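You operate a simulated robot arm through the tools that you are given. There is no shell and no other tool. Be economical: measure what you need, move in short steps, check, and stop when the job is done.

The job below is to be done with a simulated two-armed robot. You get a single attempt, and the scene is never put back.

TASK
Shut the hoist's controls down: stop button in, key off, main lever off and locked.
Fine: in that order; the stop button stays in; leave the joystick; the cabinet door stays shut and latched. Pinch, drop and damage nothing.

The check looks at the end state, three seconds after you hand in, the way a careful person would. Anything else that was tipped, shoved, dropped, spilled or broken makes it a failure.

THE ROBOT
Two 7-joint arms with two-finger parallel grippers on one trunk, on a base that drives. Base frame: it is fixed to the floor where the robot stands at the start and does not move with it; the origin is under the middle of the robot, x ahead of it, y to its left, z up. Units: m, rad, N and s.
The left shoulder is at the start at [0.06, 0.143, 0.824], the right one opposite. Each reaches about 0.887 m from its shoulder. Places, roughly: joystick [0.8, 0, 1.2]; key switch [0.7, 0, 1.1]; lever lock [0, 1.8, 0.9]; lower door lock [0, 1.6, 0.9]; main lever [0, 1.7, 1.2]; upper door lock [0, 1.6, 1.4]. Payload 1.57 kg a hand.
The TCP of each hand is the grasp point between the finger pads, 0.03 m short of the fingertips. In the tool frame z runs along the fingers and y along their closing line. Largest opening 0.11 m; finger width 0.024, thickness 0.012; the body of the gripper, 0.048 by 0.112 m, starts 0.078 m behind the TCP.
Orientation is that of the tool frame in the base frame, as [roll, pitch, yaw] about the fixed x, y, z axes, in that order (R = Rz(yaw) Ry(pitch) Rx(roll)). With the fingers straight down and closing along the base's y, the tool's x points along the base's -x, its y along +y and its z along -z.

THE INTERFACE
- The arms move only by the tool jog_arm. It takes "left_steps", "right_steps" or both (then of equal length, played together; a hand with none holds still); each is text: rows parted by semicolons, each of 7 numbers parted by spaces: the shift along the tool's x, y, z in units of 20 mm (1.0 is 20 mm), then the turn, a rotation vector about the tool's x, y, z in units of 4 degrees (1.0 is 4 degrees), then the gripper command, from -1 (fully open) to 1 (shut), values between in proportion. In form: dx dy dz wx wy wz claw; .... A call has 1 to 8 rows; each row shifts and turns the commanded pose from where the row before left it, along the tool's axes as they then stand. A call with a number of a shift or a turn outside -1 to 1 is refused whole. Each row takes 0.2 s and may step no farther than 0.05 m and 0.15 rad from the row before; otherwise, or with a gripper value out of range, the whole call is refused. Where a pose cannot be reached the arm comes as near as it can. A force on the tool above 50 N (or 10 N above the force at the start of the call, whichever is more), or a blocked arm, ends the call early, and 0.2 s more pass. Each finger travels about 0.045 m/s and halts on what it meets, pressing with about 36 N; the grip force reading is that of the motor and also rises with nothing between the fingers. The clock runs only during rows and for 0.2 s after the last one: add rows that do not move to give the fingers time. The reply holds the time, the measured pose of the TCP, the force on the tool along the base axes, the opening and the grip force, in the units named above and with some noise, with the torque about the TCP (base axes, N m) and any sound that the robot's microphone picked up.
- Cameras (640 x 400 px; columns grow to the right, rows downward): "scene" is now at [0.0642, -0.0168, 1.4581]; the picture's right is [-0.21, -0.98, 0.00], its down [-0.53, 0.12, -0.84] and it looks along [0.82, -0.18, -0.55] (base axes); focal length 296 px, centre (320, 200). "left" rides on the left gripper at [0.07, -0.016, -0.141] in its tool frame; the picture's right is [0.23, 0.97, 0.00], its down [-0.86, 0.20, -0.48] and it looks along [-0.47, 0.11, 0.88] (tool axes); focal length 222 px, centre (320, 200). "right" rides on the right gripper at [0.07, 0.016, -0.141] in its tool frame; the picture's right is [-0.23, 0.97, 0.00], its down [-0.86, -0.20, -0.48] and it looks along [-0.47, -0.11, 0.88] (tool axes); focal length 222 px, centre (320, 200).
- capture(camera): a new picture of that camera. The clock stands still meanwhile.
- move_column(by): slides the trunk up (or, below 0, down) by that many m; the arms and the scene camera ride with it, the base frame stays. It gives what a move gives, with no picture.
- roll_base(legs): drives the robot by 1 to 6 legs, each [ahead, left, turn to the left] in m, m and rad, along the robot's own axes; the way and the turn of a leg run together, so that a leg with both is an arc; at most 1.5 m and 3.142 rad a leg. The arms and the cameras ride along, it lands a little off, and it stops where it bumps. It gives what a move gives.
- pan_tilt(pan, tilt): turns the head with the scene camera to pan (to the left, within 1.501 rad either way) and tilt (down, from -0.506 to 1.204), counted from straight ahead of the robot. It gives what a move gives.
- pixel_to_xyz(camera, pixels): there is no depth. For up to 12 entries [column, row, z] of the newest picture of that camera ("zoom" is the newest enlarged one), the place [x, y] in the base frame at which the ray of that pixel passes the height z, good to about 0.003 m, but the place of the scene camera against the robot may be out by one fixed shift of up to 0.012 m in any direction. The clock stands still meanwhile.
- enlarge(camera, box): a new picture of the part [left, top, right, bottom] of that camera's present view, enlarged. The clock stands still meanwhile.
- job_done(): hands the job in; it is judged then, once.

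Keep the steps short. Do not move on a guess: measure, check each grasp and each placing, and mend mistakes. In all there are 80 turns and 62 pictures (those below and enlarged ones count). Leave the grippers open and the arms clear of the work at the hand-in unless told otherwise, and finish with a single line.

The tools are called after "Request:" as a command line: name --argument value ..., lists and objects as JSON in quotes. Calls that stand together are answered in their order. jog_arm: Moves the arms, as the interface text tells. Its arguments: {"type":"object","properties":{"left_steps":{"type":"string"},"right_steps":{"type":"string"}},"required":[]} The other tools are called the same way: move_column (by) slides the trunk up or down; roll_base (legs) drives the base; pan_tilt (pan, tilt) turns the head that bears the scene camera; capture (camera) takes a picture; pixel_to_xyz (camera, pixels) gives the place at which the rays of pixels pass given heights; enlarge (camera, box) takes an enlarged picture of a part of a camera's view; job_done () hands the job in.

At the start:

```text
time: 0.0
left_tool_pos: [0.4499, 0.1025, 1.0001]
left_tcp_rot: [-3.14, -0.001, 3.14]
left_wrist_force: [0.9, 0.9, -0.1]
left_wrist_torque: [-0.02, -0.01, -0.02]
left_grip_width: 0.1101
left_finger_force: 0.0
right_tool_pos: [0.445, -0.2923, 0.9992]
right_tcp_rot: [3.142, 0.003, -3.141]
right_wrist_force: [-0.2, 1.5, 0.7]
right_wrist_torque: [0.02, -0.04, -0.02]
right_grip_width: 0.1098
right_finger_force: 0.1
trunk travel left (down, up): [-0.423, 0.167]
robot x, y, heading: [0.0005, -0.0024, -0.0]
head pan, tilt: [-0.215, 0.578]
```

scene: 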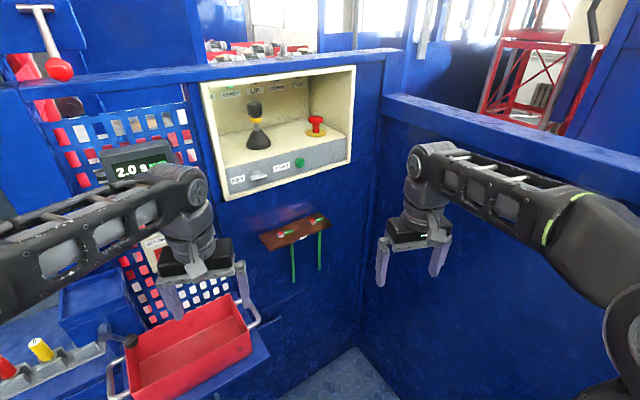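
right: 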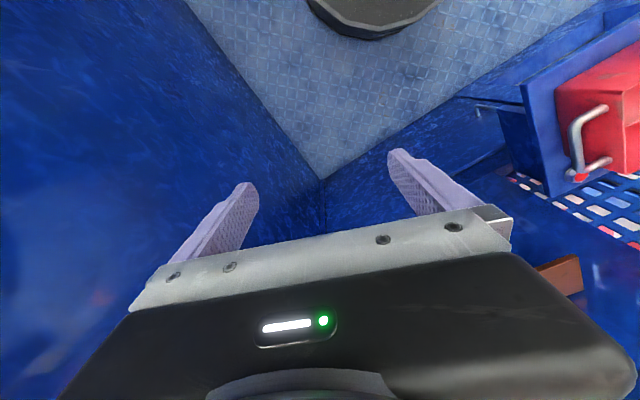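
left: 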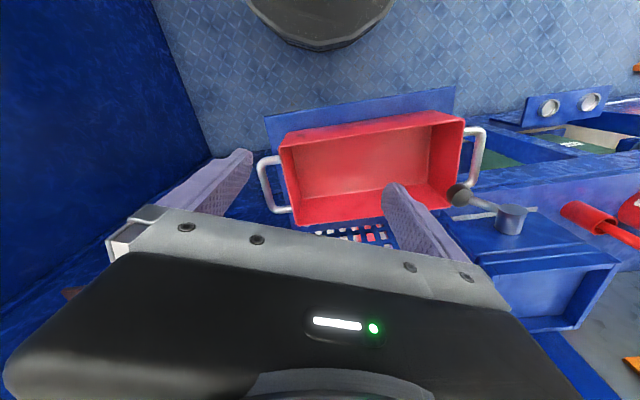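

I see the control box with joystick, red stop mushroom (about 316,125), and the key strip (about 270,175). I'll enlarge the panel first, and look left towards the cabinet.

Request:
enlarge --camera "scene" --box '[200, 60, 360, 200]'

Request:
enlarge --camera "scene" --box '[230, 190, 360, 290]'

Request:
pan_tilt --pan 1.45 --tilt 0.3

Request:
capture --camera "scene"

```text
2.86 times, centred on (280, 130) of scene
```

zoom: 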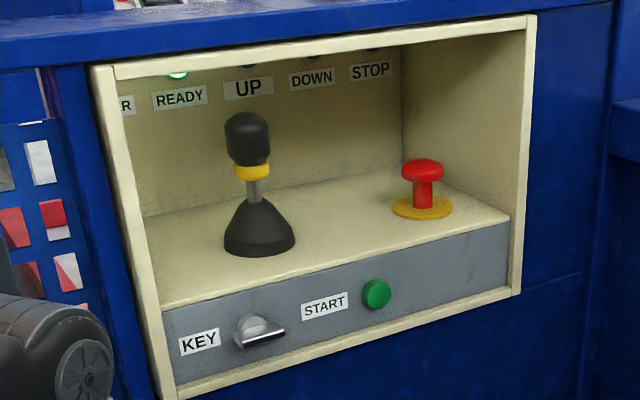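

```text
4.00 times, centred on (295, 240) of scene
```

zoom: 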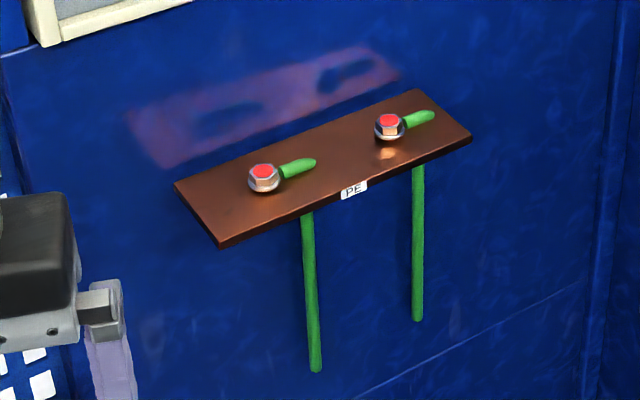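

```text
time: 1.7
left_tool_pos: [0.4494, 0.1022, 0.9999]
left_tcp_rot: [3.141, -0.001, 3.141]
left_wrist_force: [-0.2, 0.7, 0.4]
left_wrist_torque: [0.0, 0.0, 0.01]
left_grip_width: 0.11
left_finger_force: 0.1
right_tool_pos: [0.4453, -0.2918, 0.9988]
right_tcp_rot: [3.14, 0.001, -3.141]
right_wrist_force: [0.0, 0.0, -0.1]
right_wrist_torque: [0.0, -0.02, 0.02]
right_grip_width: 0.1099
right_finger_force: 0.1
trunk travel left (down, up): [-0.423, 0.167]
robot x, y, heading: [0.0024, 0.0001, -0.001]
head pan, tilt: [1.45, 0.3]
```

```text
56 pictures are left
```

scene: 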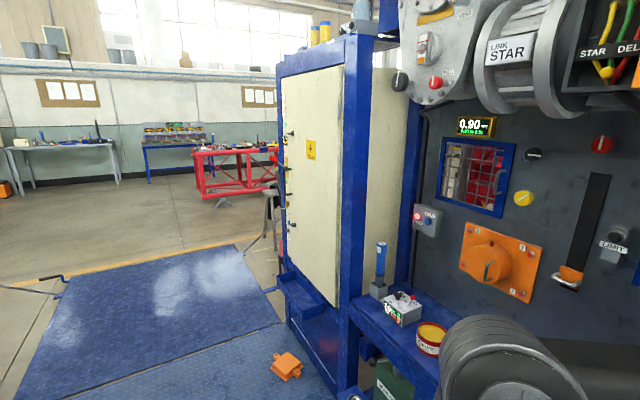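

The cabinet's cream door is at (315,180); its fittings are at its left edge near (288,130–230). I'll enlarge that, and look at the stuff in between.

Request:
enlarge --camera "scene" --box '[250, 80, 390, 260]'

Request:
pan_tilt --pan 0.7 --tilt 0.5

Request:
capture --camera "scene"

```text
2.22 times, centred on (320, 170) of scene
```

zoom: 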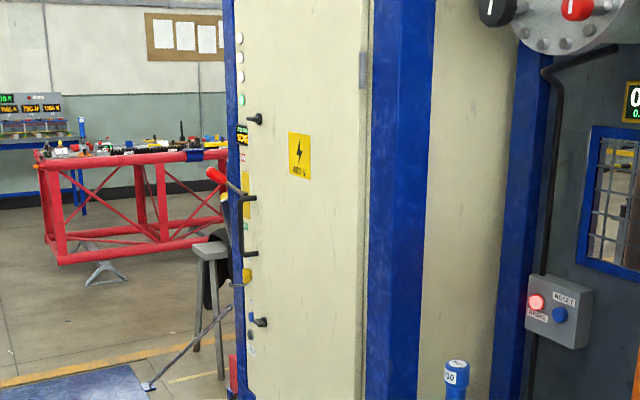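

```text
time: 2.8
left_tool_pos: [0.4501, 0.1025, 1.0006]
left_tcp_rot: [3.142, 0.0, 3.141]
left_wrist_force: [0.0, 0.2, 0.7]
left_wrist_torque: [0.0, 0.02, 0.0]
left_grip_width: 0.1099
left_finger_force: 0.1
right_tool_pos: [0.4458, -0.2927, 1.0003]
right_tcp_rot: [-3.141, 0.002, 3.141]
right_wrist_force: [0.8, 0.0, -0.6]
right_wrist_torque: [-0.03, -0.01, 0.01]
right_grip_width: 0.11
right_finger_force: 0.0
trunk travel left (down, up): [-0.423, 0.167]
robot x, y, heading: [-0.0009, -0.0, 0.001]
head pan, tilt: [0.7, 0.499]
```

```text
54 pictures are left
```

scene: 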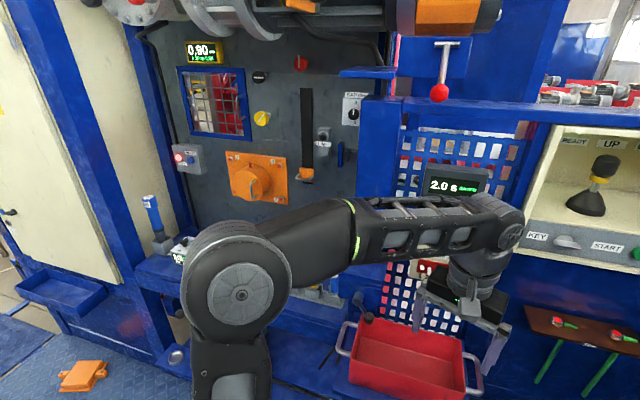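

The hook/mallet at (440,90) is not the stop button; the stop mushroom is in the box with the STOP lamp. Now I turn the head to the box to measure.

Request:
pan_tilt --pan -0.1 --tilt 0.4

Request:
enlarge --camera "scene" --box '[200, 110, 420, 250]'

Request:
capture --camera "scene"

```text
time: 3.9
left_tool_pos: [0.4508, 0.103, 0.9994]
left_tcp_rot: [-3.14, -0.001, 3.141]
left_wrist_force: [-0.1, 0.1, -0.1]
left_wrist_torque: [0.01, 0.0, 0.03]
left_grip_width: 0.1103
left_finger_force: 0.2
right_tool_pos: [0.4454, -0.2932, 0.9996]
right_tcp_rot: [3.14, 0.003, 3.141]
right_wrist_force: [-0.3, -0.4, 0.0]
right_wrist_torque: [-0.03, 0.02, 0.0]
right_grip_width: 0.1101
right_finger_force: 0.0
trunk travel left (down, up): [-0.423, 0.167]
robot x, y, heading: [0.001, -0.0009, 0.0]
head pan, tilt: [-0.099, 0.4]
```

```text
2.86 times, centred on (310, 180) of scene
```

zoom: 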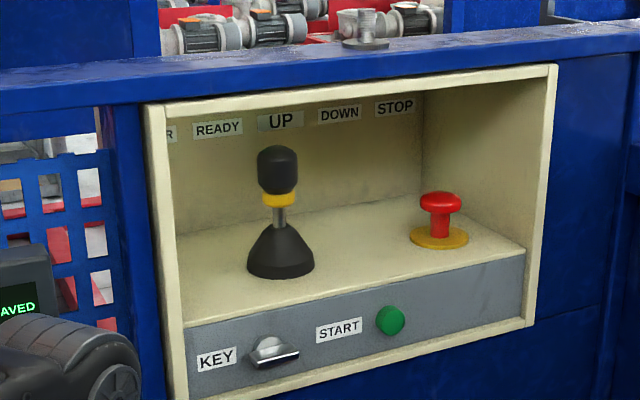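

```text
52 pictures are left
```

scene: 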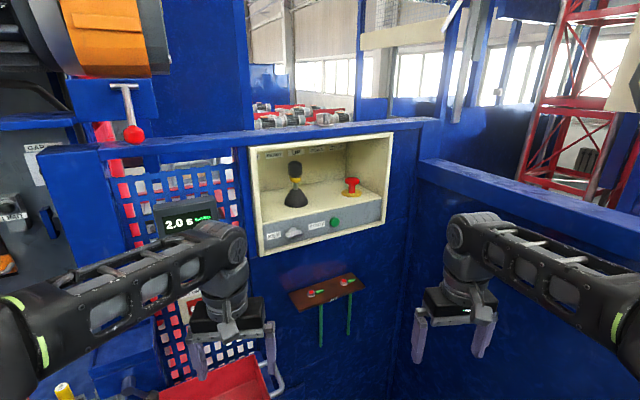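

Measure rays for the panel at several heights.

Request:
pixel_to_xyz --camera "zoom" --pixels '[[440, 198, 1.18], [440, 198, 1.22], [440, 238, 1.13], [440, 238, 1.17], [525, 250, 1.13], [525, 250, 1.17], [555, 68, 1.3], [555, 68, 1.35], [530, 320, 1.05], [272, 352, 1.08], [272, 352, 1.12], [280, 270, 1.15]]'

Request:
pixel_to_xyz --camera "zoom" --pixels '[[185, 325, 1.13], [185, 325, 1.17], [150, 105, 1.3], [150, 105, 1.35], [175, 395, 1.05], [430, 95, 1.3], [275, 170, 1.25], [275, 170, 1.22], [390, 320, 1.1], [298, 355, 1.1], [250, 358, 1.1], [530, 320, 1.1]]'

```text
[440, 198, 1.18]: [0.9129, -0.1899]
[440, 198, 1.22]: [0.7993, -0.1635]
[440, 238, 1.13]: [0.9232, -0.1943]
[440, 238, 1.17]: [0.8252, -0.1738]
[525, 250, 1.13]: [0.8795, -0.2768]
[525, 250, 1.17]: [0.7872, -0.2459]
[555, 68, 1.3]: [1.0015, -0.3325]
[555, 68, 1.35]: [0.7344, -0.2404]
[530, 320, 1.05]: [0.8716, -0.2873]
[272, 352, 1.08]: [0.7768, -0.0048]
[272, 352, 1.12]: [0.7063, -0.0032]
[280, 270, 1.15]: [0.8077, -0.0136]
```

```text
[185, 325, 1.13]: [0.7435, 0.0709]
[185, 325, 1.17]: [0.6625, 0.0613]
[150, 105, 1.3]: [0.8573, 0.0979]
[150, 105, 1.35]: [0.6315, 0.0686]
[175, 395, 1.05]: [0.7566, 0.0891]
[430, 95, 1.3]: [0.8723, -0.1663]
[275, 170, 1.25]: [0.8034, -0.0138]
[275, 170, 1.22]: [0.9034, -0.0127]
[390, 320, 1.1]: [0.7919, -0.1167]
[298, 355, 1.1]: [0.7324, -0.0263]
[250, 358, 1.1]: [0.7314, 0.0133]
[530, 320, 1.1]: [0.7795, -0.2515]
```

The panel is yawed about 22° (left front edge ≈(0.70,0.07), right ≈(0.83,−0.26), strip z≈1.07–1.15). Plan: right arm, fingers turned to point into the box, 30° downward, closed, to press the stop. First raise the trunk, then turn the right hand in place.

Request:
move_column --by 0.15

Request:
jog_arm --right_steps "0 0 0 -0.179 -0.927 -0.31 -1;0 0 0 -0.179 -0.927 -0.31 -1;0 0 0 -0.179 -0.927 -0.31 -1;0 0 0 -0.179 -0.927 -0.31 -1;0 0 0 -0.179 -0.927 -0.31 -1;0 0 0 -0.179 -0.927 -0.31 -1;0 0 0 -0.179 -0.927 -0.31 -1;0 0 0 -0.179 -0.927 -0.31 -1"

Request:
jog_arm --right_steps "0 0 0 -0.179 -0.927 -0.31 -1;0 0 0 -0.179 -0.927 -0.31 -1;0 0 0 -0.179 -0.927 -0.31 -1;0 0 0 -0.179 -0.927 -0.31 -1;0 0 0 -0.179 -0.927 -0.31 -1;0 0 0 -0.179 -0.927 -0.31 -1;0 0 0 -0.179 -0.927 -0.31 -1;0 0 0 -0.179 -0.927 -0.31 -1"

Request:
capture --camera "right"

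Request:
capture --camera "scene"

```text
time: 5.7
left_tool_pos: [0.4498, 0.1019, 1.1496]
left_tcp_rot: [3.142, 0.0, 3.14]
left_wrist_force: [0.1, 0.2, 0.7]
left_wrist_torque: [-0.01, -0.05, 0.01]
left_grip_width: 0.1099
left_finger_force: 0.0
right_tool_pos: [0.4443, -0.2913, 1.1497]
right_tcp_rot: [3.142, 0.002, -3.141]
right_wrist_force: [-0.3, 0.0, 0.2]
right_wrist_torque: [0.0, 0.02, -0.01]
right_grip_width: 0.1099
right_finger_force: 0.0
trunk travel left (down, up): [-0.573, 0.017]
robot x, y, heading: [-0.0006, -0.0033, 0.001]
head pan, tilt: [-0.099, 0.4]
```

```text
time: 7.5
left_tool_pos: [0.4492, 0.1009, 1.1493]
left_tcp_rot: [-3.14, 0.0, -3.141]
left_wrist_force: [0.7, 0.0, -0.4]
left_wrist_torque: [-0.03, 0.02, -0.01]
left_grip_width: 0.1099
left_finger_force: 0.1
right_tool_pos: [0.4452, -0.2916, 1.1487]
right_tcp_rot: [3.083, 0.527, -2.979]
right_wrist_force: [-0.4, 0.3, -0.2]
right_wrist_torque: [0.01, -0.04, 0.02]
right_grip_width: 0.1101
right_finger_force: 0.0
trunk travel left (down, up): [-0.573, 0.017]
robot x, y, heading: [-0.0014, -0.001, -0.004]
head pan, tilt: [-0.099, 0.4]
```

```text
time: 9.3
left_tool_pos: [0.4489, 0.1025, 1.1501]
left_tcp_rot: [-3.141, 0.001, 3.141]
left_wrist_force: [0.2, -0.2, 0.1]
left_wrist_torque: [-0.04, -0.02, -0.04]
left_grip_width: 0.1099
left_finger_force: 0.0
right_tool_pos: [0.4444, -0.2934, 1.1487]
right_tcp_rot: [3.14, 1.051, -2.759]
right_wrist_force: [1.0, 1.0, 0.6]
right_wrist_torque: [0.02, 0.0, 0.04]
right_grip_width: 0.1101
right_finger_force: 0.1
trunk travel left (down, up): [-0.573, 0.017]
robot x, y, heading: [0.0003, 0.0014, 0.003]
head pan, tilt: [-0.099, 0.4]
```

```text
51 pictures are left
```

right: 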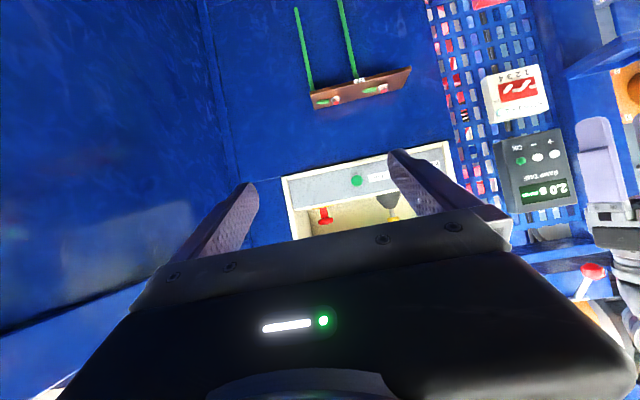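

```text
50 pictures are left
```

scene: 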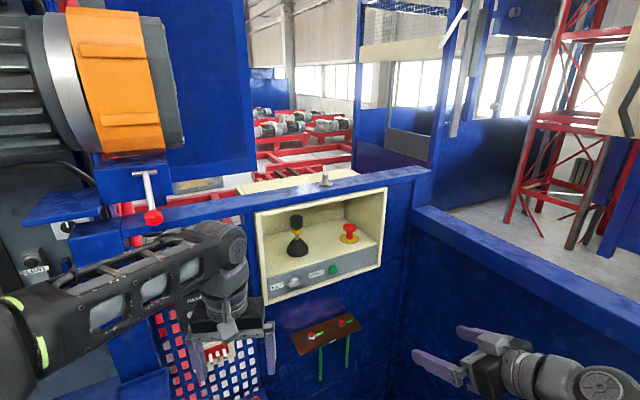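

Both cameras see the green START button (right 357,181; scene 334,269) and the mushroom (right 325,217; scene ~349,228). I triangulate.

Request:
pixel_to_xyz --camera "right" --pixels '[[357, 181, 1.08], [357, 181, 1.12], [325, 221, 1.17], [325, 221, 1.22], [284, 179, 1.06], [449, 142, 1.06], [284, 179, 1.1], [449, 142, 1.1]]'

Request:
pixel_to_xyz --camera "scene" --pixels '[[334, 269, 1.08], [334, 269, 1.12], [349, 229, 1.17], [349, 229, 1.22], [378, 265, 1.06], [378, 265, 1.1], [266, 304, 1.06], [266, 304, 1.1]]'

Request:
enlarge --camera "scene" --box '[245, 190, 395, 310]'

```text
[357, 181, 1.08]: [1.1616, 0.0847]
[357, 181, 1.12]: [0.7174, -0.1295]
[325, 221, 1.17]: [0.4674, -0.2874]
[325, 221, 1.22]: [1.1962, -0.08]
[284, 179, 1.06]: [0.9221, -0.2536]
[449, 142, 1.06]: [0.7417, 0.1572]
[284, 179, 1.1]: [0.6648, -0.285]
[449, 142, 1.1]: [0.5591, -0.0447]
```

```text
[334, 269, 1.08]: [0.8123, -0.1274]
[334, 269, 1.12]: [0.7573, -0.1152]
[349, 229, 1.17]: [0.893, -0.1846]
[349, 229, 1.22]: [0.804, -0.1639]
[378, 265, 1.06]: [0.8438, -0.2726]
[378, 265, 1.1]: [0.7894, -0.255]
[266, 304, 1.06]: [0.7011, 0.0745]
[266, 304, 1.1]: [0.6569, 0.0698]
```

```text
3.33 times, centred on (320, 250) of scene
```

zoom: 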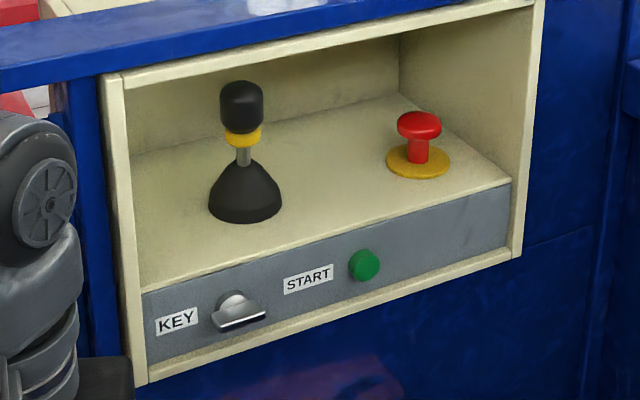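

Mushroom cap ≈(0.847,−0.179,1.20), START ≈(0.762,−0.112,1.116). Move the right hand, closing, to a spot outside the box in front of the mushroom at about (0.66,−0.255,1.26).

Request:
jog_arm --right_steps "-0.922 -0.205 0.595 0 0 0 1;-0.922 -0.205 0.595 0 0 0 1;-0.922 -0.205 0.595 0 0 0 1;-0.922 -0.205 0.595 0 0 0 1;-0.922 -0.205 0.595 0 0 0 1;-0.922 -0.205 0.595 0 0 0 1;-0.922 -0.205 0.595 0 0 0 1;-0.922 -0.205 0.595 0 0 0 1"

Request:
jog_arm --right_steps "-0.922 -0.205 0.595 0 0 0 1;-0.922 -0.205 0.595 0 0 0 1;-0.922 -0.205 0.595 0 0 0 1;0 0 0 0 0 0 1"

Request:
capture --camera "scene"

Request:
capture --camera "right"

```text
time: 11.1
left_tool_pos: [0.4509, 0.1027, 1.1483]
left_tcp_rot: [-3.141, 0.001, 3.141]
left_wrist_force: [0.7, 0.3, 0.4]
left_wrist_torque: [-0.01, 0.07, 0.0]
left_grip_width: 0.1103
left_finger_force: 0.2
right_tool_pos: [0.6031, -0.2615, 1.2306]
right_tcp_rot: [-3.141, 1.05, -2.759]
right_wrist_force: [0.3, -0.3, 0.3]
right_wrist_torque: [0.0, 0.0, -0.04]
right_grip_width: 0.0002
right_finger_force: 21.0
trunk travel left (down, up): [-0.573, 0.017]
robot x, y, heading: [-0.0022, 0.0003, 0.003]
head pan, tilt: [-0.099, 0.4]
```

```text
time: 12.1
left_tool_pos: [0.4494, 0.1017, 1.1498]
left_tcp_rot: [-3.141, 0.0, 3.141]
left_wrist_force: [-0.5, 0.1, -0.1]
left_wrist_torque: [0.04, -0.02, 0.01]
left_grip_width: 0.11
left_finger_force: 0.0
right_tool_pos: [0.6583, -0.2549, 1.2612]
right_tcp_rot: [3.139, 1.053, -2.761]
right_wrist_force: [0.2, 0.0, -0.4]
right_wrist_torque: [-0.01, -0.05, 0.0]
right_grip_width: 0.0
right_finger_force: 21.3
trunk travel left (down, up): [-0.573, 0.017]
robot x, y, heading: [0.0009, -0.0005, -0.003]
head pan, tilt: [-0.099, 0.4]
```

```text
48 pictures are left
```

scene: 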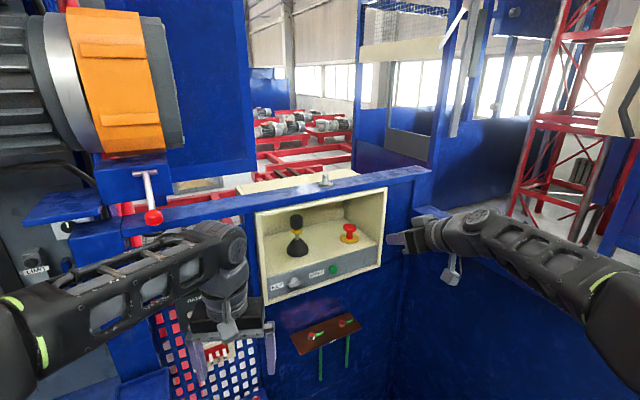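

```text
47 pictures are left
```

right: 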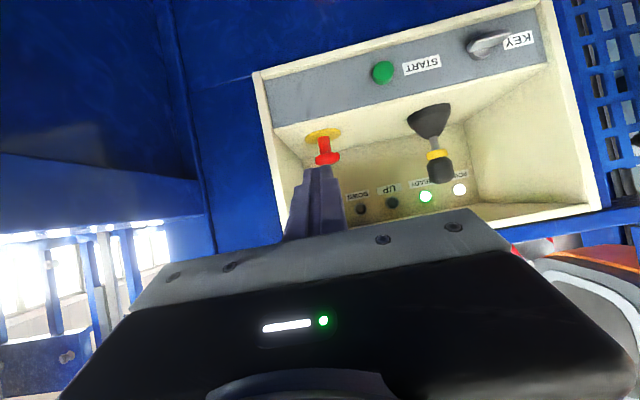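

Clear view: cap at (328,157) in the right picture, base disc at (322,133), key at (488,42). Triangulate again.

Request:
pixel_to_xyz --camera "right" --pixels '[[328, 158, 1.19], [328, 158, 1.2], [328, 158, 1.21], [322, 134, 1.15], [322, 134, 1.16], [383, 72, 1.116], [383, 72, 1.1], [488, 42, 1.1], [488, 42, 1.08], [430, 110, 1.16]]'

Request:
pixel_to_xyz --camera "scene" --pixels '[[349, 228, 1.2], [349, 239, 1.16], [334, 269, 1.11], [294, 283, 1.1]]'

```text
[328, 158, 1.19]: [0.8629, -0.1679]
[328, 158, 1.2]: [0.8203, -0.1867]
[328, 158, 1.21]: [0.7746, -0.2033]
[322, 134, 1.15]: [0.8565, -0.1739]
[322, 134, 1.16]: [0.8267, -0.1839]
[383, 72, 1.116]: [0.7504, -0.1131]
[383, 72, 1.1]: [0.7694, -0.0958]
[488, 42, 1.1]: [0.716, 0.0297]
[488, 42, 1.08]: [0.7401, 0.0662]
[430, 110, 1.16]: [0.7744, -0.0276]
```

```text
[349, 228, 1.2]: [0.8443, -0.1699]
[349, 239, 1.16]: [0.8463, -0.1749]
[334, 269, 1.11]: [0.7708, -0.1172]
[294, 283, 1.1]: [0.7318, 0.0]
```

Cap centre ≈(0.845,−0.176), top ≈1.205. Move in above it, leaving ~2 cm.

Request:
jog_arm --right_steps "-0.456 0.018 0.919 0 0 0 1;-0.456 0.018 0.919 0 0 0 1;-0.456 0.018 0.919 0 0 0 1;-0.456 0.018 0.919 0 0 0 1;-0.456 0.018 0.919 0 0 0 1;-0.456 0.018 0.919 0 0 0 1;-0.456 0.018 0.919 0 0 0 1;-0.456 0.018 0.919 0 0 0 1"

Request:
jog_arm --right_steps "-0.456 0.018 0.919 0 0 0 1;0 0 0 0 0 0 1"

Request:
capture --camera "right"

Request:
enlarge --camera "scene" --box '[245, 180, 435, 310]'

```text
time: 13.9
left_tool_pos: [0.4506, 0.103, 1.1502]
left_tcp_rot: [3.14, 0.0, -3.141]
left_wrist_force: [-0.1, 0.2, 0.9]
left_wrist_torque: [-0.02, 0.01, 0.04]
left_grip_width: 0.11
left_finger_force: 0.2
right_tool_pos: [0.8102, -0.1895, 1.251]
right_tcp_rot: [-3.141, 1.051, -2.76]
right_wrist_force: [0.3, -0.6, -0.1]
right_wrist_torque: [0.01, 0.0, 0.0]
right_grip_width: 0.0002
right_finger_force: 21.2
trunk travel left (down, up): [-0.573, 0.017]
robot x, y, heading: [-0.0007, 0.0008, -0.004]
head pan, tilt: [-0.099, 0.4]
```

```text
time: 14.3
left_tool_pos: [0.4487, 0.1025, 1.1495]
left_tcp_rot: [-3.141, 0.0, 3.14]
left_wrist_force: [-0.2, -0.3, -0.1]
left_wrist_torque: [0.03, -0.04, -0.01]
left_grip_width: 0.1101
left_finger_force: 0.1
right_tool_pos: [0.8238, -0.1841, 1.2511]
right_tcp_rot: [-3.141, 1.047, -2.756]
right_wrist_force: [-8.8, -0.9, -1.0]
right_wrist_torque: [0.08, -0.75, -0.31]
right_grip_width: 0.0
right_finger_force: 20.9
trunk travel left (down, up): [-0.573, 0.017]
robot x, y, heading: [-0.0017, -0.0009, 0.003]
head pan, tilt: [-0.099, 0.4]
stopped in row 2 (right hand): the force on the tool passed its limit (the readings are from after the stop); the commanded pose is now the measured one
```

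```text
46 pictures are left
```

right: 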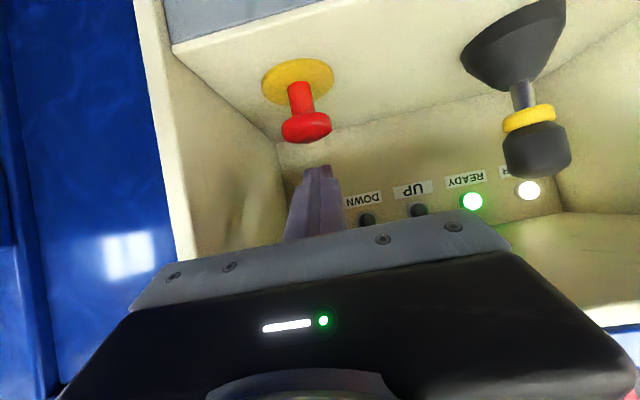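

```text
3.08 times, centred on (340, 245) of scene
```

zoom: 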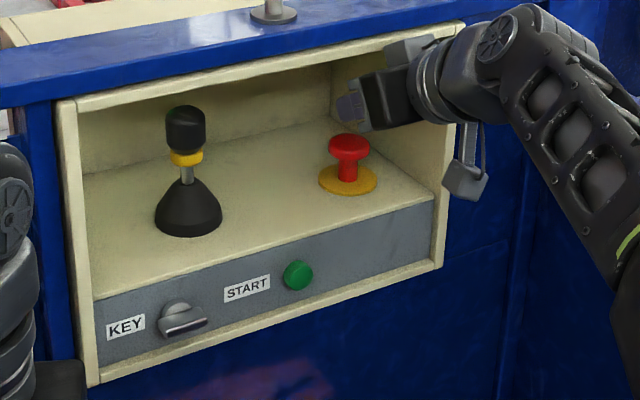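

Something at the height of the box's top lip touched the gripper body (the readings put it ~8 cm above the TCP), not the button. I back out 3 cm, flatten the pitch by 16°, and go back in a little lower.

Request:
jog_arm --right_steps "0.4 0 -0.7 0 0 0 1;0.4 0 -0.7 0 0 0 1;0 0 0 0 -1 0 1;0 0 0 0 -1 0 1;0 0 0 0 -1 0 1;0 0 0 0 -1 0 1"

Request:
jog_arm --right_steps "0 0 0.75 0 0 0 1;0 0 0.75 0 0 0 1;0 0 0 0 0 0 1"

Request:
capture --camera "right"

Request:
enlarge --camera "scene" --box '[245, 180, 435, 310]'

```text
time: 15.7
left_tool_pos: [0.4513, 0.1016, 1.1486]
left_tcp_rot: [-3.139, 0.0, 3.141]
left_wrist_force: [0.9, -0.5, 0.6]
left_wrist_torque: [0.02, -0.01, 0.02]
left_grip_width: 0.1101
left_finger_force: 0.1
right_tool_pos: [0.7955, -0.1961, 1.2509]
right_tcp_rot: [-3.141, 1.325, -2.755]
right_wrist_force: [0.7, -0.6, -0.8]
right_wrist_torque: [0.0, -0.01, -0.01]
right_grip_width: 0.0003
right_finger_force: 21.2
trunk travel left (down, up): [-0.573, 0.017]
robot x, y, heading: [0.0005, 0.0004, -0.004]
head pan, tilt: [-0.099, 0.4]
```

```text
time: 16.5
left_tool_pos: [0.4503, 0.1021, 1.1496]
left_tcp_rot: [3.141, 0.002, -3.14]
left_wrist_force: [-0.1, -0.6, 0.7]
left_wrist_torque: [0.02, -0.02, 0.01]
left_grip_width: 0.1098
left_finger_force: 0.1
right_tool_pos: [0.822, -0.1851, 1.2425]
right_tcp_rot: [3.139, 1.322, -2.759]
right_wrist_force: [-0.4, 0.2, 0.4]
right_wrist_torque: [0.0, -0.03, -0.03]
right_grip_width: 0.0
right_finger_force: 21.4
trunk travel left (down, up): [-0.573, 0.017]
robot x, y, heading: [-0.002, 0.0021, 0.001]
head pan, tilt: [-0.099, 0.4]
```

```text
44 pictures are left
```

right: 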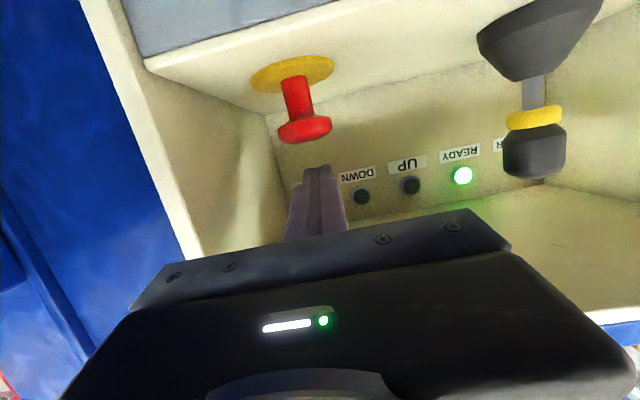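

```text
3.08 times, centred on (340, 245) of scene
```

zoom: 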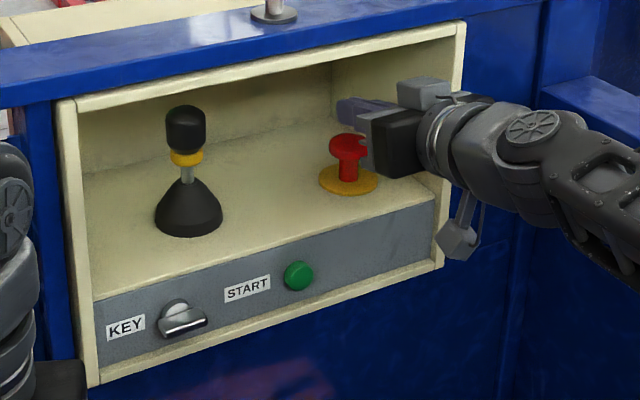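

Tip is above the cap with no contact. I check the cap's place from this close view before pressing.

Request:
pixel_to_xyz --camera "right" --pixels '[[305, 128, 1.195], [305, 128, 1.2], [305, 128, 1.19], [292, 76, 1.153], [292, 76, 1.16]]'

```text
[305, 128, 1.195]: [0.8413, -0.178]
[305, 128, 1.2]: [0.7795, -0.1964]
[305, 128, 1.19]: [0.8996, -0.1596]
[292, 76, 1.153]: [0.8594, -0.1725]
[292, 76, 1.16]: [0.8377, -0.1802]
```

Tip is centred on the cap. Press straight down in small rows.

Request:
jog_arm --right_steps "0.485 0 0.121 0 0 0 1;0.34 0 0.085 0 0 0 1;0.194 0 0.048 0 0 0 1;0.194 0 0.048 0 0 0 1;0.194 0 0.048 0 0 0 1;0.194 0 0.048 0 0 0 1"

```text
time: 17.9
left_tool_pos: [0.4513, 0.1037, 1.1504]
left_tcp_rot: [-3.14, 0.002, 3.141]
left_wrist_force: [-0.1, 0.5, 0.1]
left_wrist_torque: [-0.01, -0.02, -0.02]
left_grip_width: 0.1099
left_finger_force: 0.0
right_tool_pos: [0.8221, -0.1855, 1.2135]
right_tcp_rot: [-3.133, 1.33, -2.75]
right_wrist_force: [6.5, -0.8, 14.4]
right_wrist_torque: [0.15, -0.48, 0.05]
right_grip_width: 0.0
right_finger_force: 21.1
trunk travel left (down, up): [-0.573, 0.017]
robot x, y, heading: [-0.0038, -0.003, -0.002]
head pan, tilt: [-0.099, 0.4]
```

Contact: 14 N with the tip at about 1.195. Keep pressing in 4 mm rows.

Request:
jog_arm --right_steps "0.194 0 0.048 0 0 0 1;0.194 0 0.048 0 0 0 1;0.194 0 0.048 0 0 0 1;0 0 0 0 0 0 1"

Request:
capture --camera "right"

```text
time: 18.8
left_tool_pos: [0.449, 0.1023, 1.1481]
left_tcp_rot: [3.14, 0.0, 3.141]
left_wrist_force: [1.9, 0.3, 0.7]
left_wrist_torque: [-0.01, 0.07, -0.03]
left_grip_width: 0.1101
left_finger_force: 0.1
right_tool_pos: [0.8233, -0.1865, 1.214]
right_tcp_rot: [-3.121, 1.35, -2.744]
right_wrist_force: [-1.3, 1.7, 9.1]
right_wrist_torque: [0.11, -0.21, 0.13]
right_grip_width: 0.0
right_finger_force: 21.3
trunk travel left (down, up): [-0.573, 0.017]
robot x, y, heading: [0.0021, 0.0065, -0.001]
head pan, tilt: [-0.099, 0.4]
stopped in row 4 (right hand): the force on the tool passed its limit (the readings are from after the stop); the commanded pose is now the measured one
```

```text
42 pictures are left
```

right: 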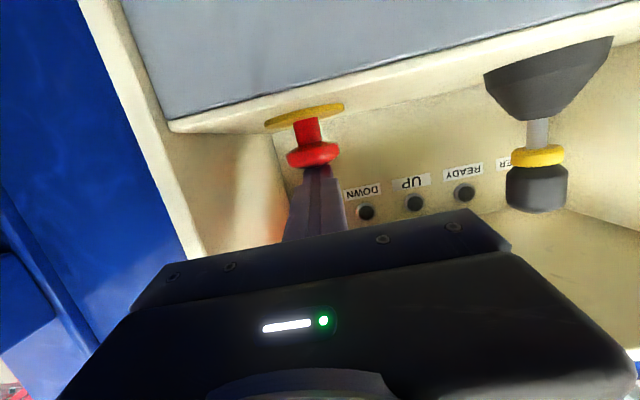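

READY (465,193) has gone dark; the pressing peaked at the force limit. I lift 2 cm and look whether the button stays in.

Request:
jog_arm --right_steps "-0.485 0 -0.121 0 0 0 1;-0.485 0 -0.121 0 0 0 1;0 0 0 0 0 0 1"

Request:
capture --camera "right"

Request:
enlarge --camera "scene" --box '[245, 180, 435, 310]'

```text
time: 19.6
left_tool_pos: [0.4509, 0.1027, 1.1493]
left_tcp_rot: [-3.14, -0.001, -3.141]
left_wrist_force: [-0.6, -0.1, -0.1]
left_wrist_torque: [0.0, 0.03, 0.01]
left_grip_width: 0.1101
left_finger_force: 0.1
right_tool_pos: [0.8254, -0.1861, 1.2324]
right_tcp_rot: [-3.123, 1.341, -2.747]
right_wrist_force: [0.8, -0.2, -0.4]
right_wrist_torque: [0.01, -0.01, 0.02]
right_grip_width: 0.0
right_finger_force: 20.9
trunk travel left (down, up): [-0.573, 0.017]
robot x, y, heading: [0.0003, -0.0018, 0.005]
head pan, tilt: [-0.099, 0.4]
```

```text
41 pictures are left
```

right: 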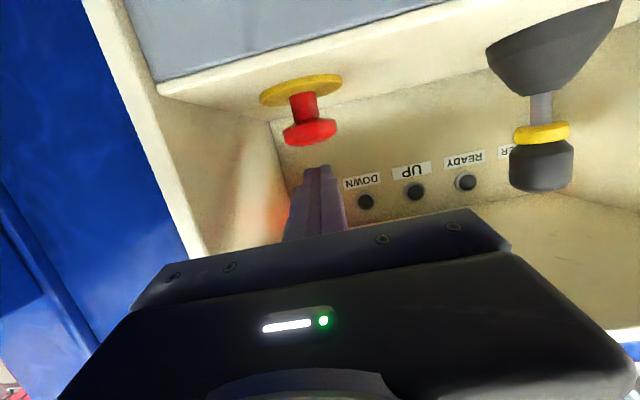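

```text
3.08 times, centred on (340, 245) of scene
```

zoom: 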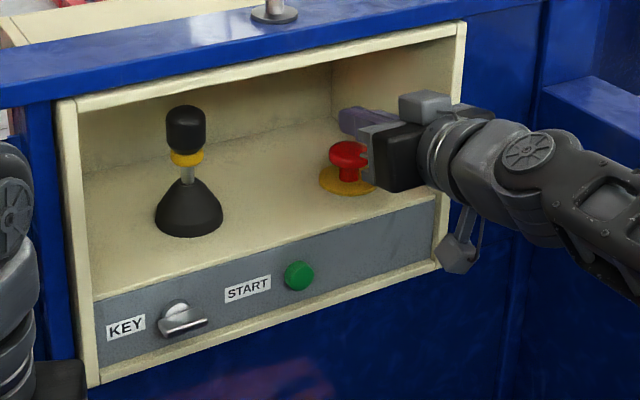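

The cap stays ~8 mm lower, READY is off: stop is in. Now withdraw the hand straight out of the box.

Request:
jog_arm --right_steps "0.2 0 -0.97 0 0 0 1;0.22 0 -0.97 0 0 0 1;0.22 0 -0.97 0 0 0 1;0.22 0 -0.97 0 0 0 1;0.22 0 -0.97 0 0 0 1;0.22 0 -0.97 0 0 0 1;0.22 0 -0.97 0 0 0 1;0.22 0 -0.97 0 0 0 1"

Request:
enlarge --camera "scene" --box '[260, 255, 350, 311]'

Request:
capture --camera "right"

```text
time: 21.4
left_tool_pos: [0.4498, 0.102, 1.1497]
left_tcp_rot: [3.141, 0.0, 3.141]
left_wrist_force: [0.5, 0.4, 0.2]
left_wrist_torque: [0.0, 0.0, 0.02]
left_grip_width: 0.11
left_finger_force: 0.0
right_tool_pos: [0.6738, -0.246, 1.2318]
right_tcp_rot: [-3.119, 1.344, -2.741]
right_wrist_force: [-0.6, -0.2, 0.6]
right_wrist_torque: [-0.01, 0.03, -0.03]
right_grip_width: 0.0
right_finger_force: 20.9
trunk travel left (down, up): [-0.573, 0.017]
robot x, y, heading: [0.0011, 0.0011, 0.0]
head pan, tilt: [-0.099, 0.4]
```

```text
7.11 times, centred on (305, 283) of scene
```

zoom: 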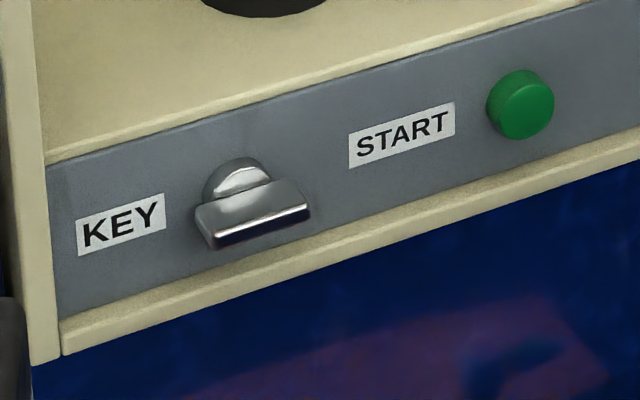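

```text
38 pictures are left
```

right: 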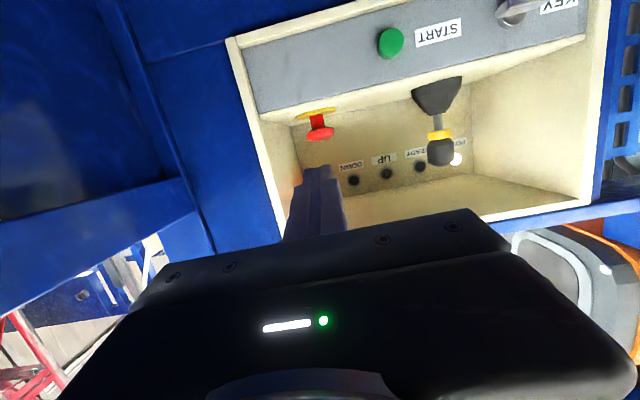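

The key bar is horizontal (zoom 252,215), ~4 cm wide. Get its position from both cameras.

Request:
pixel_to_xyz --camera "zoom" --pixels '[[255, 225, 1.1], [255, 225, 1.11], [255, 225, 1.12], [520, 105, 1.11], [520, 105, 1.12], [200, 215, 1.11], [308, 210, 1.11]]'

Request:
pixel_to_xyz --camera "right" --pixels '[[515, 14, 1.1], [515, 14, 1.11], [515, 14, 1.12], [391, 43, 1.1], [391, 43, 1.11], [391, 43, 1.12]]'

```text
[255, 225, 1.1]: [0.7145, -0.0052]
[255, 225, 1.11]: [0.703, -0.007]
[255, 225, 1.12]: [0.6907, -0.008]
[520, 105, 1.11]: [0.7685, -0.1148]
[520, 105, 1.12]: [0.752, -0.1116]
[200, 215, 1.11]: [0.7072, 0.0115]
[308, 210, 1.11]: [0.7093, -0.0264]
```

```text
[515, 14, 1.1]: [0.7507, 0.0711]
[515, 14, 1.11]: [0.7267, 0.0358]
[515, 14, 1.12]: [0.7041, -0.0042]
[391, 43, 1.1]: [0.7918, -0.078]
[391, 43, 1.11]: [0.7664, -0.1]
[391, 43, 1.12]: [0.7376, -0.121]
```

Key ≈(0.70,−0.004,1.117). I move the right hand to in front of it while pulling the left hand back out of the way.

Request:
jog_arm --right_steps "0.522 0.967 0.043 0 0 0 0.27;0.522 0.967 0.043 0 0 0 0.27;0.522 0.967 0.043 0 0 0 0.27;0.522 0.967 0.043 0 0 0 0.27;0.522 0.967 0.043 0 0 0 0.27;0.522 0.967 0.043 0 0 0 0.27;0.522 0.967 0.043 0 0 0 0.27;0.522 0.967 0.043 0 0 0 0.27" --left_steps "1 0.3 0 0 0 0 -1;1 0.3 0 0 0 0 -1;1 0.3 0 0 0 0 -1;1 0.3 0 0 0 0 -1;1 0.3 0 0 0 0 -1;1 0.3 0 0 0 0 -1;1 0.3 0 0 0 0 -1;1 0.3 0 0 0 0 -1"

Request:
jog_arm --right_steps "0.522 0.967 0.043 0 0 0 0.27;0.522 0.967 0.043 0 0 0 0.27;0.522 0.967 0.043 0 0 0 0.27;0 0 0 -0.113 -0.113 0.974 0.27;0 0 0 -0.113 -0.113 0.974 0.27;0 0 0 -0.113 -0.113 0.974 0.27;0 0 0 -0.113 -0.113 0.974 0.27;0 0 0 -0.113 -0.113 0.974 0.27"

Request:
jog_arm --right_steps "0 0 0 -0.113 -0.113 0.974 0.27;0 0 0 -0.113 -0.113 0.974 0.27;0 0 0 -0.113 -0.113 0.974 0.27;0 0 0 -0.113 -0.113 0.974 0.27;0 0 0 -0.113 -0.113 0.974 0.27;0 0 0 -0.113 -0.113 0.974 0.27;0 0 0 -0.113 -0.113 0.974 0.27;0 0 0 -0.113 -0.113 0.974 0.27"

Request:
jog_arm --right_steps "0 0 0 -0.113 -0.113 0.974 0.27;0 0 0 -0.113 -0.113 0.974 0.27;0 0 0 -0.113 -0.113 0.974 0.27;0 0 0 -0.113 -0.113 0.974 0.27;0 0 0 -0.113 -0.113 0.974 0.27;0 0 0 -0.113 -0.113 0.974 0.27;0 0 0 -0.113 -0.113 0.974 0.27;0 0 0 -0.113 -0.113 0.974 0.27"

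Request:
jog_arm --right_steps "0 0 0 -0.113 -0.113 0.974 0.27;0 0 0 -0.113 -0.113 0.974 0.27;0 0 0 0 0 0 0.27"

Request:
capture --camera "right"

Request:
capture --camera "scene"

```text
time: 23.1
left_tool_pos: [0.2908, 0.1514, 1.1468]
left_tcp_rot: [3.141, 0.0, -3.141]
left_wrist_force: [0.0, 0.0, 0.6]
left_wrist_torque: [-0.04, 0.02, 0.0]
left_grip_width: 0.1101
left_finger_force: 0.1
right_tool_pos: [0.6088, -0.1072, 1.1486]
right_tcp_rot: [-3.121, 1.345, -2.742]
right_wrist_force: [1.1, 0.2, 0.0]
right_wrist_torque: [0.03, 0.0, 0.01]
right_grip_width: 0.0402
right_finger_force: 0.0
trunk travel left (down, up): [-0.573, 0.017]
robot x, y, heading: [-0.0009, 0.0016, -0.0]
head pan, tilt: [-0.099, 0.4]
```

```text
time: 24.9
left_tool_pos: [0.2916, 0.1503, 1.1482]
left_tcp_rot: [3.141, 0.001, 3.14]
left_wrist_force: [0.3, 0.5, -0.8]
left_wrist_torque: [-0.01, -0.02, -0.03]
left_grip_width: 0.1101
left_finger_force: 0.2
right_tool_pos: [0.5831, -0.0536, 1.1163]
right_tcp_rot: [2.07, 1.184, 2.449]
right_wrist_force: [0.2, -0.1, 0.1]
right_wrist_torque: [-0.03, 0.0, 0.02]
right_grip_width: 0.0403
right_finger_force: 0.1
trunk travel left (down, up): [-0.573, 0.017]
robot x, y, heading: [0.0002, 0.0029, -0.001]
head pan, tilt: [-0.099, 0.4]
```

```text
time: 26.8
left_tool_pos: [0.2918, 0.1511, 1.1483]
left_tcp_rot: [3.141, 0.001, 3.141]
left_wrist_force: [0.0, -0.7, 0.5]
left_wrist_torque: [0.01, -0.01, -0.01]
left_grip_width: 0.1101
left_finger_force: 0.0
right_tool_pos: [0.5821, -0.0536, 1.1164]
right_tcp_rot: [1.692, 0.675, 2.074]
right_wrist_force: [0.4, 0.0, 0.9]
right_wrist_torque: [-0.03, -0.01, -0.01]
right_grip_width: 0.0401
right_finger_force: 0.1
trunk travel left (down, up): [-0.573, 0.017]
robot x, y, heading: [0.0023, 0.0011, 0.0]
head pan, tilt: [-0.099, 0.4]
```

```text
time: 28.6
left_tool_pos: [0.2915, 0.1498, 1.1486]
left_tcp_rot: [3.141, -0.001, 3.141]
left_wrist_force: [0.0, 1.1, 0.2]
left_wrist_torque: [0.01, 0.01, 0.01]
left_grip_width: 0.1101
left_finger_force: 0.0
right_tool_pos: [0.5823, -0.0539, 1.1176]
right_tcp_rot: [1.584, 0.135, 1.965]
right_wrist_force: [0.7, -0.1, 0.4]
right_wrist_torque: [0.01, 0.01, -0.03]
right_grip_width: 0.0401
right_finger_force: 0.0
trunk travel left (down, up): [-0.573, 0.017]
robot x, y, heading: [0.0015, -0.0005, -0.004]
head pan, tilt: [-0.099, 0.4]
```

```text
time: 29.4
left_tool_pos: [0.2912, 0.1493, 1.1491]
left_tcp_rot: [3.141, 0.001, 3.141]
left_wrist_force: [0.4, 0.2, 0.3]
left_wrist_torque: [0.02, 0.0, -0.02]
left_grip_width: 0.1099
left_finger_force: 0.0
right_tool_pos: [0.5836, -0.0538, 1.1173]
right_tcp_rot: [1.568, 0.002, 1.948]
right_wrist_force: [-0.5, -0.7, -0.6]
right_wrist_torque: [0.01, -0.01, -0.02]
right_grip_width: 0.0404
right_finger_force: 0.1
trunk travel left (down, up): [-0.573, 0.017]
robot x, y, heading: [0.0009, -0.0005, -0.002]
head pan, tilt: [-0.099, 0.4]
```

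```text
37 pictures are left
```

right: 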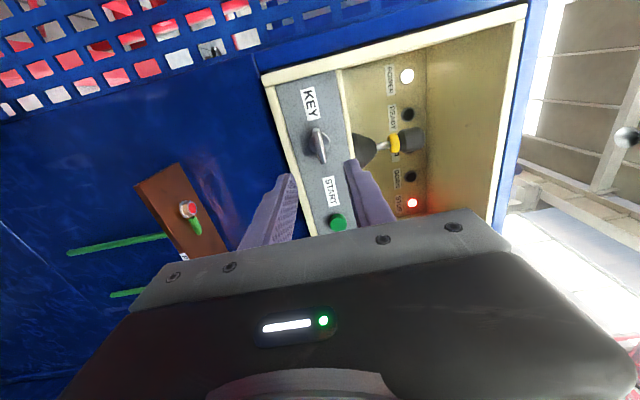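

```text
36 pictures are left
```

scene: 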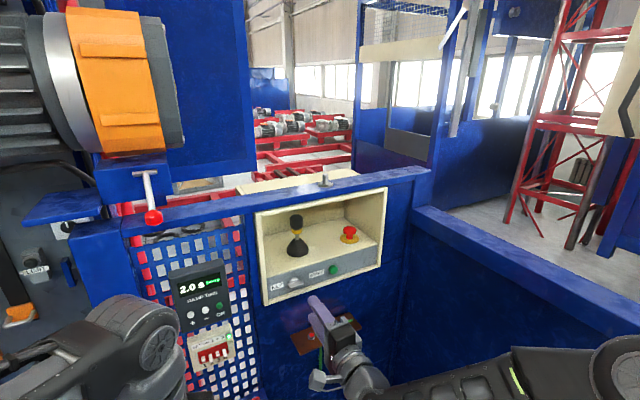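

STOP lamp is lit, POWER still lit. The key bar is on the tool axis (tool x≈0.001, y≈−0.002) with its front ~0.13 m ahead of the TCP. Advance 0.095 m and look.

Request:
jog_arm --right_steps "0 0 0.95 0 0 0 0.27;0 -0.05 0.95 0 0 0 0.27;0 0 0.95 0 0 0 0.27;0 0 0.95 0 0 0 0.27;0 0 0.95 0 0 0 0.27;0 0 0 0 0 0 0.27"

Request:
capture --camera "right"

Request:
enlarge --camera "scene" --box '[250, 240, 370, 315]'

```text
time: 30.8
left_tool_pos: [0.2909, 0.1517, 1.1492]
left_tcp_rot: [-3.14, 0.001, 3.141]
left_wrist_force: [-0.8, -0.7, -0.5]
left_wrist_torque: [-0.02, 0.03, 0.01]
left_grip_width: 0.1101
left_finger_force: 0.1
right_tool_pos: [0.6715, -0.0176, 1.1166]
right_tcp_rot: [1.568, 0.002, 1.948]
right_wrist_force: [0.3, -0.3, -0.4]
right_wrist_torque: [-0.01, -0.02, 0.0]
right_grip_width: 0.0403
right_finger_force: 0.0
trunk travel left (down, up): [-0.573, 0.017]
robot x, y, heading: [0.0011, -0.0001, 0.001]
head pan, tilt: [-0.099, 0.4]
```

```text
35 pictures are left
```

right: 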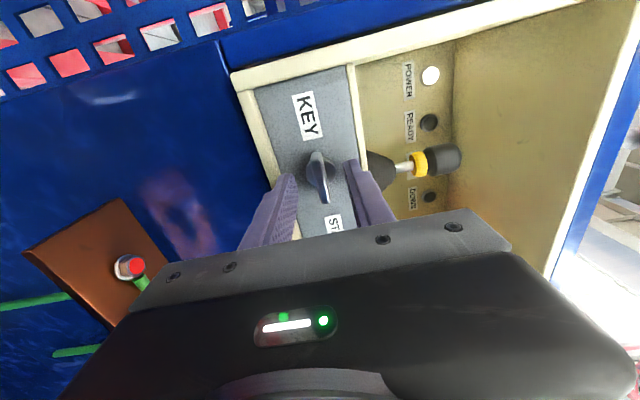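

```text
5.33 times, centred on (310, 278) of scene
```

zoom: 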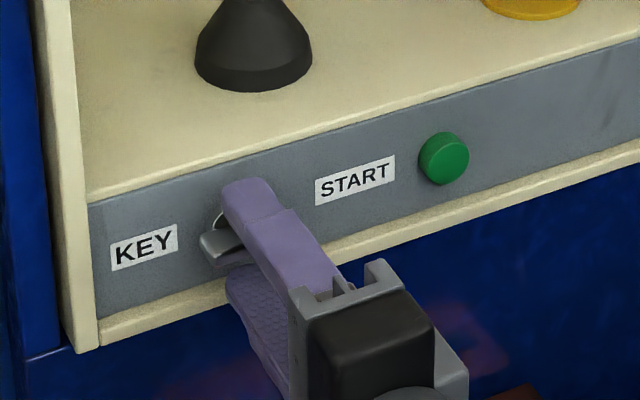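

Fingers straddle the bar nicely. Advance 15 mm more, then close.

Request:
jog_arm --right_steps "0 0 0.25 0 0 0 0.27;0 0 0.25 0 0 0 0.27;0 0 0.25 0 0 0 0.27;0 0 0 0 0 0 0.27"

Request:
capture --camera "right"

```text
time: 31.8
left_tool_pos: [0.286, 0.1493, 1.151]
left_tcp_rot: [3.139, 0.003, -3.141]
left_wrist_force: [0.8, -0.5, 0.0]
left_wrist_torque: [-0.01, 0.0, -0.01]
left_grip_width: 0.1097
left_finger_force: 0.1
right_tool_pos: [0.6802, -0.0147, 1.1175]
right_tcp_rot: [1.568, 0.002, 1.95]
right_wrist_force: [-36.5, -11.6, -1.8]
right_wrist_torque: [-0.46, 0.89, 0.1]
right_grip_width: 0.0418
right_finger_force: 1.0
trunk travel left (down, up): [-0.573, 0.017]
robot x, y, heading: [-0.0004, 0.0041, -0.007]
head pan, tilt: [-0.099, 0.4]
```

```text
33 pictures are left
```

right: 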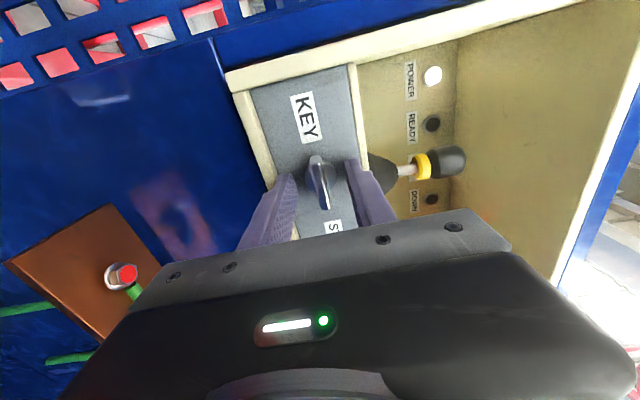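

Lower finger tip touches the strip's bottom lip (38 N, lever arm −23 mm). Back 6 mm, narrow the opening to 24 mm, and advance again.

Request:
jog_arm --right_steps "0 0 -0.3 0 0 0 0.27;0 0 0 0 0 0 0.56;0 0 0 0 0 0 0.56;0 0 0.3 0 0 0 0.56;0 0 0.2 0 0 0 0.56;0 0 0 0 0 0 0.56"

```text
time: 33.0
left_tool_pos: [0.2862, 0.148, 1.1492]
left_tcp_rot: [3.14, 0.004, 3.138]
left_wrist_force: [0.3, -0.2, 0.1]
left_wrist_torque: [-0.02, 0.0, -0.01]
left_grip_width: 0.11
left_finger_force: 0.1
right_tool_pos: [0.6811, -0.0158, 1.1184]
right_tcp_rot: [1.565, 0.005, 1.946]
right_wrist_force: [-30.2, -13.6, 7.8]
right_wrist_torque: [0.09, 0.42, 0.38]
right_grip_width: 0.0261
right_finger_force: 0.8
trunk travel left (down, up): [-0.573, 0.017]
robot x, y, heading: [-0.003, -0.0011, -0.006]
head pan, tilt: [-0.099, 0.4]
stopped in row 6 (right hand): the force on the tool passed its limit (the readings are from after the stop); the commanded pose is now the measured one
```

Contact at the same depth—probably the key's collar. Back off 2 mm and close on the bar.

Request:
jog_arm --right_steps "0 0 -0.12 0 0 0 0.56;0 0 0 0 0 0 0.8;0 0 0 0 0 0 1;0 0 0 0 0 0 1;0 0 0 0 0 0 1"

Request:
capture --camera "right"

Request:
enlarge --camera "scene" --box '[260, 250, 340, 300]'

```text
time: 34.2
left_tool_pos: [0.2872, 0.1496, 1.1506]
left_tcp_rot: [3.138, 0.003, 3.139]
left_wrist_force: [0.3, -0.1, 0.1]
left_wrist_torque: [0.01, 0.0, -0.02]
left_grip_width: 0.1099
left_finger_force: 0.1
right_tool_pos: [0.6805, -0.0148, 1.1179]
right_tcp_rot: [1.566, 0.006, 1.947]
right_wrist_force: [-21.1, -14.5, 18.3]
right_wrist_torque: [-0.24, 0.0, 0.21]
right_grip_width: 0.0256
right_finger_force: 35.3
trunk travel left (down, up): [-0.573, 0.017]
robot x, y, heading: [0.0008, -0.0024, -0.003]
head pan, tilt: [-0.099, 0.4]
```

```text
32 pictures are left
```

right: 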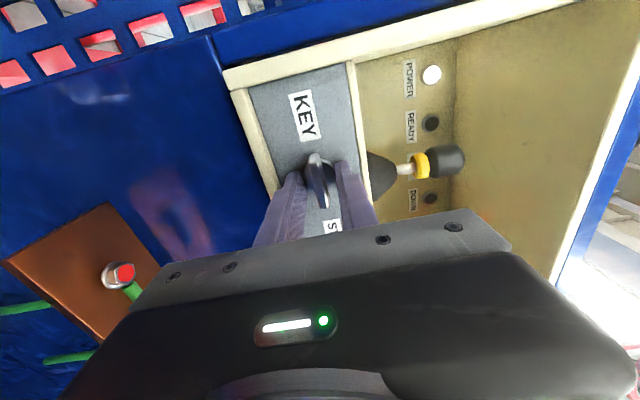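

```text
8.00 times, centred on (300, 275) of scene
```

zoom: 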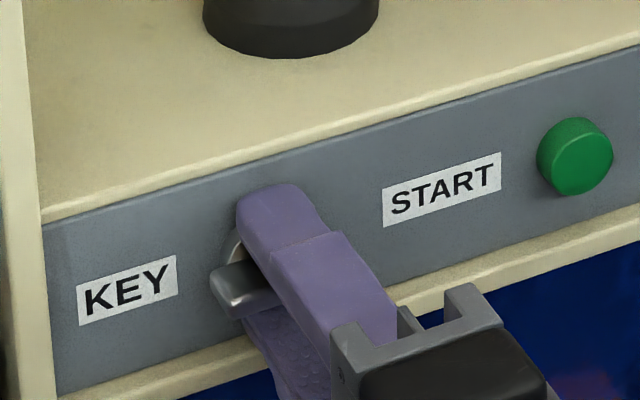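

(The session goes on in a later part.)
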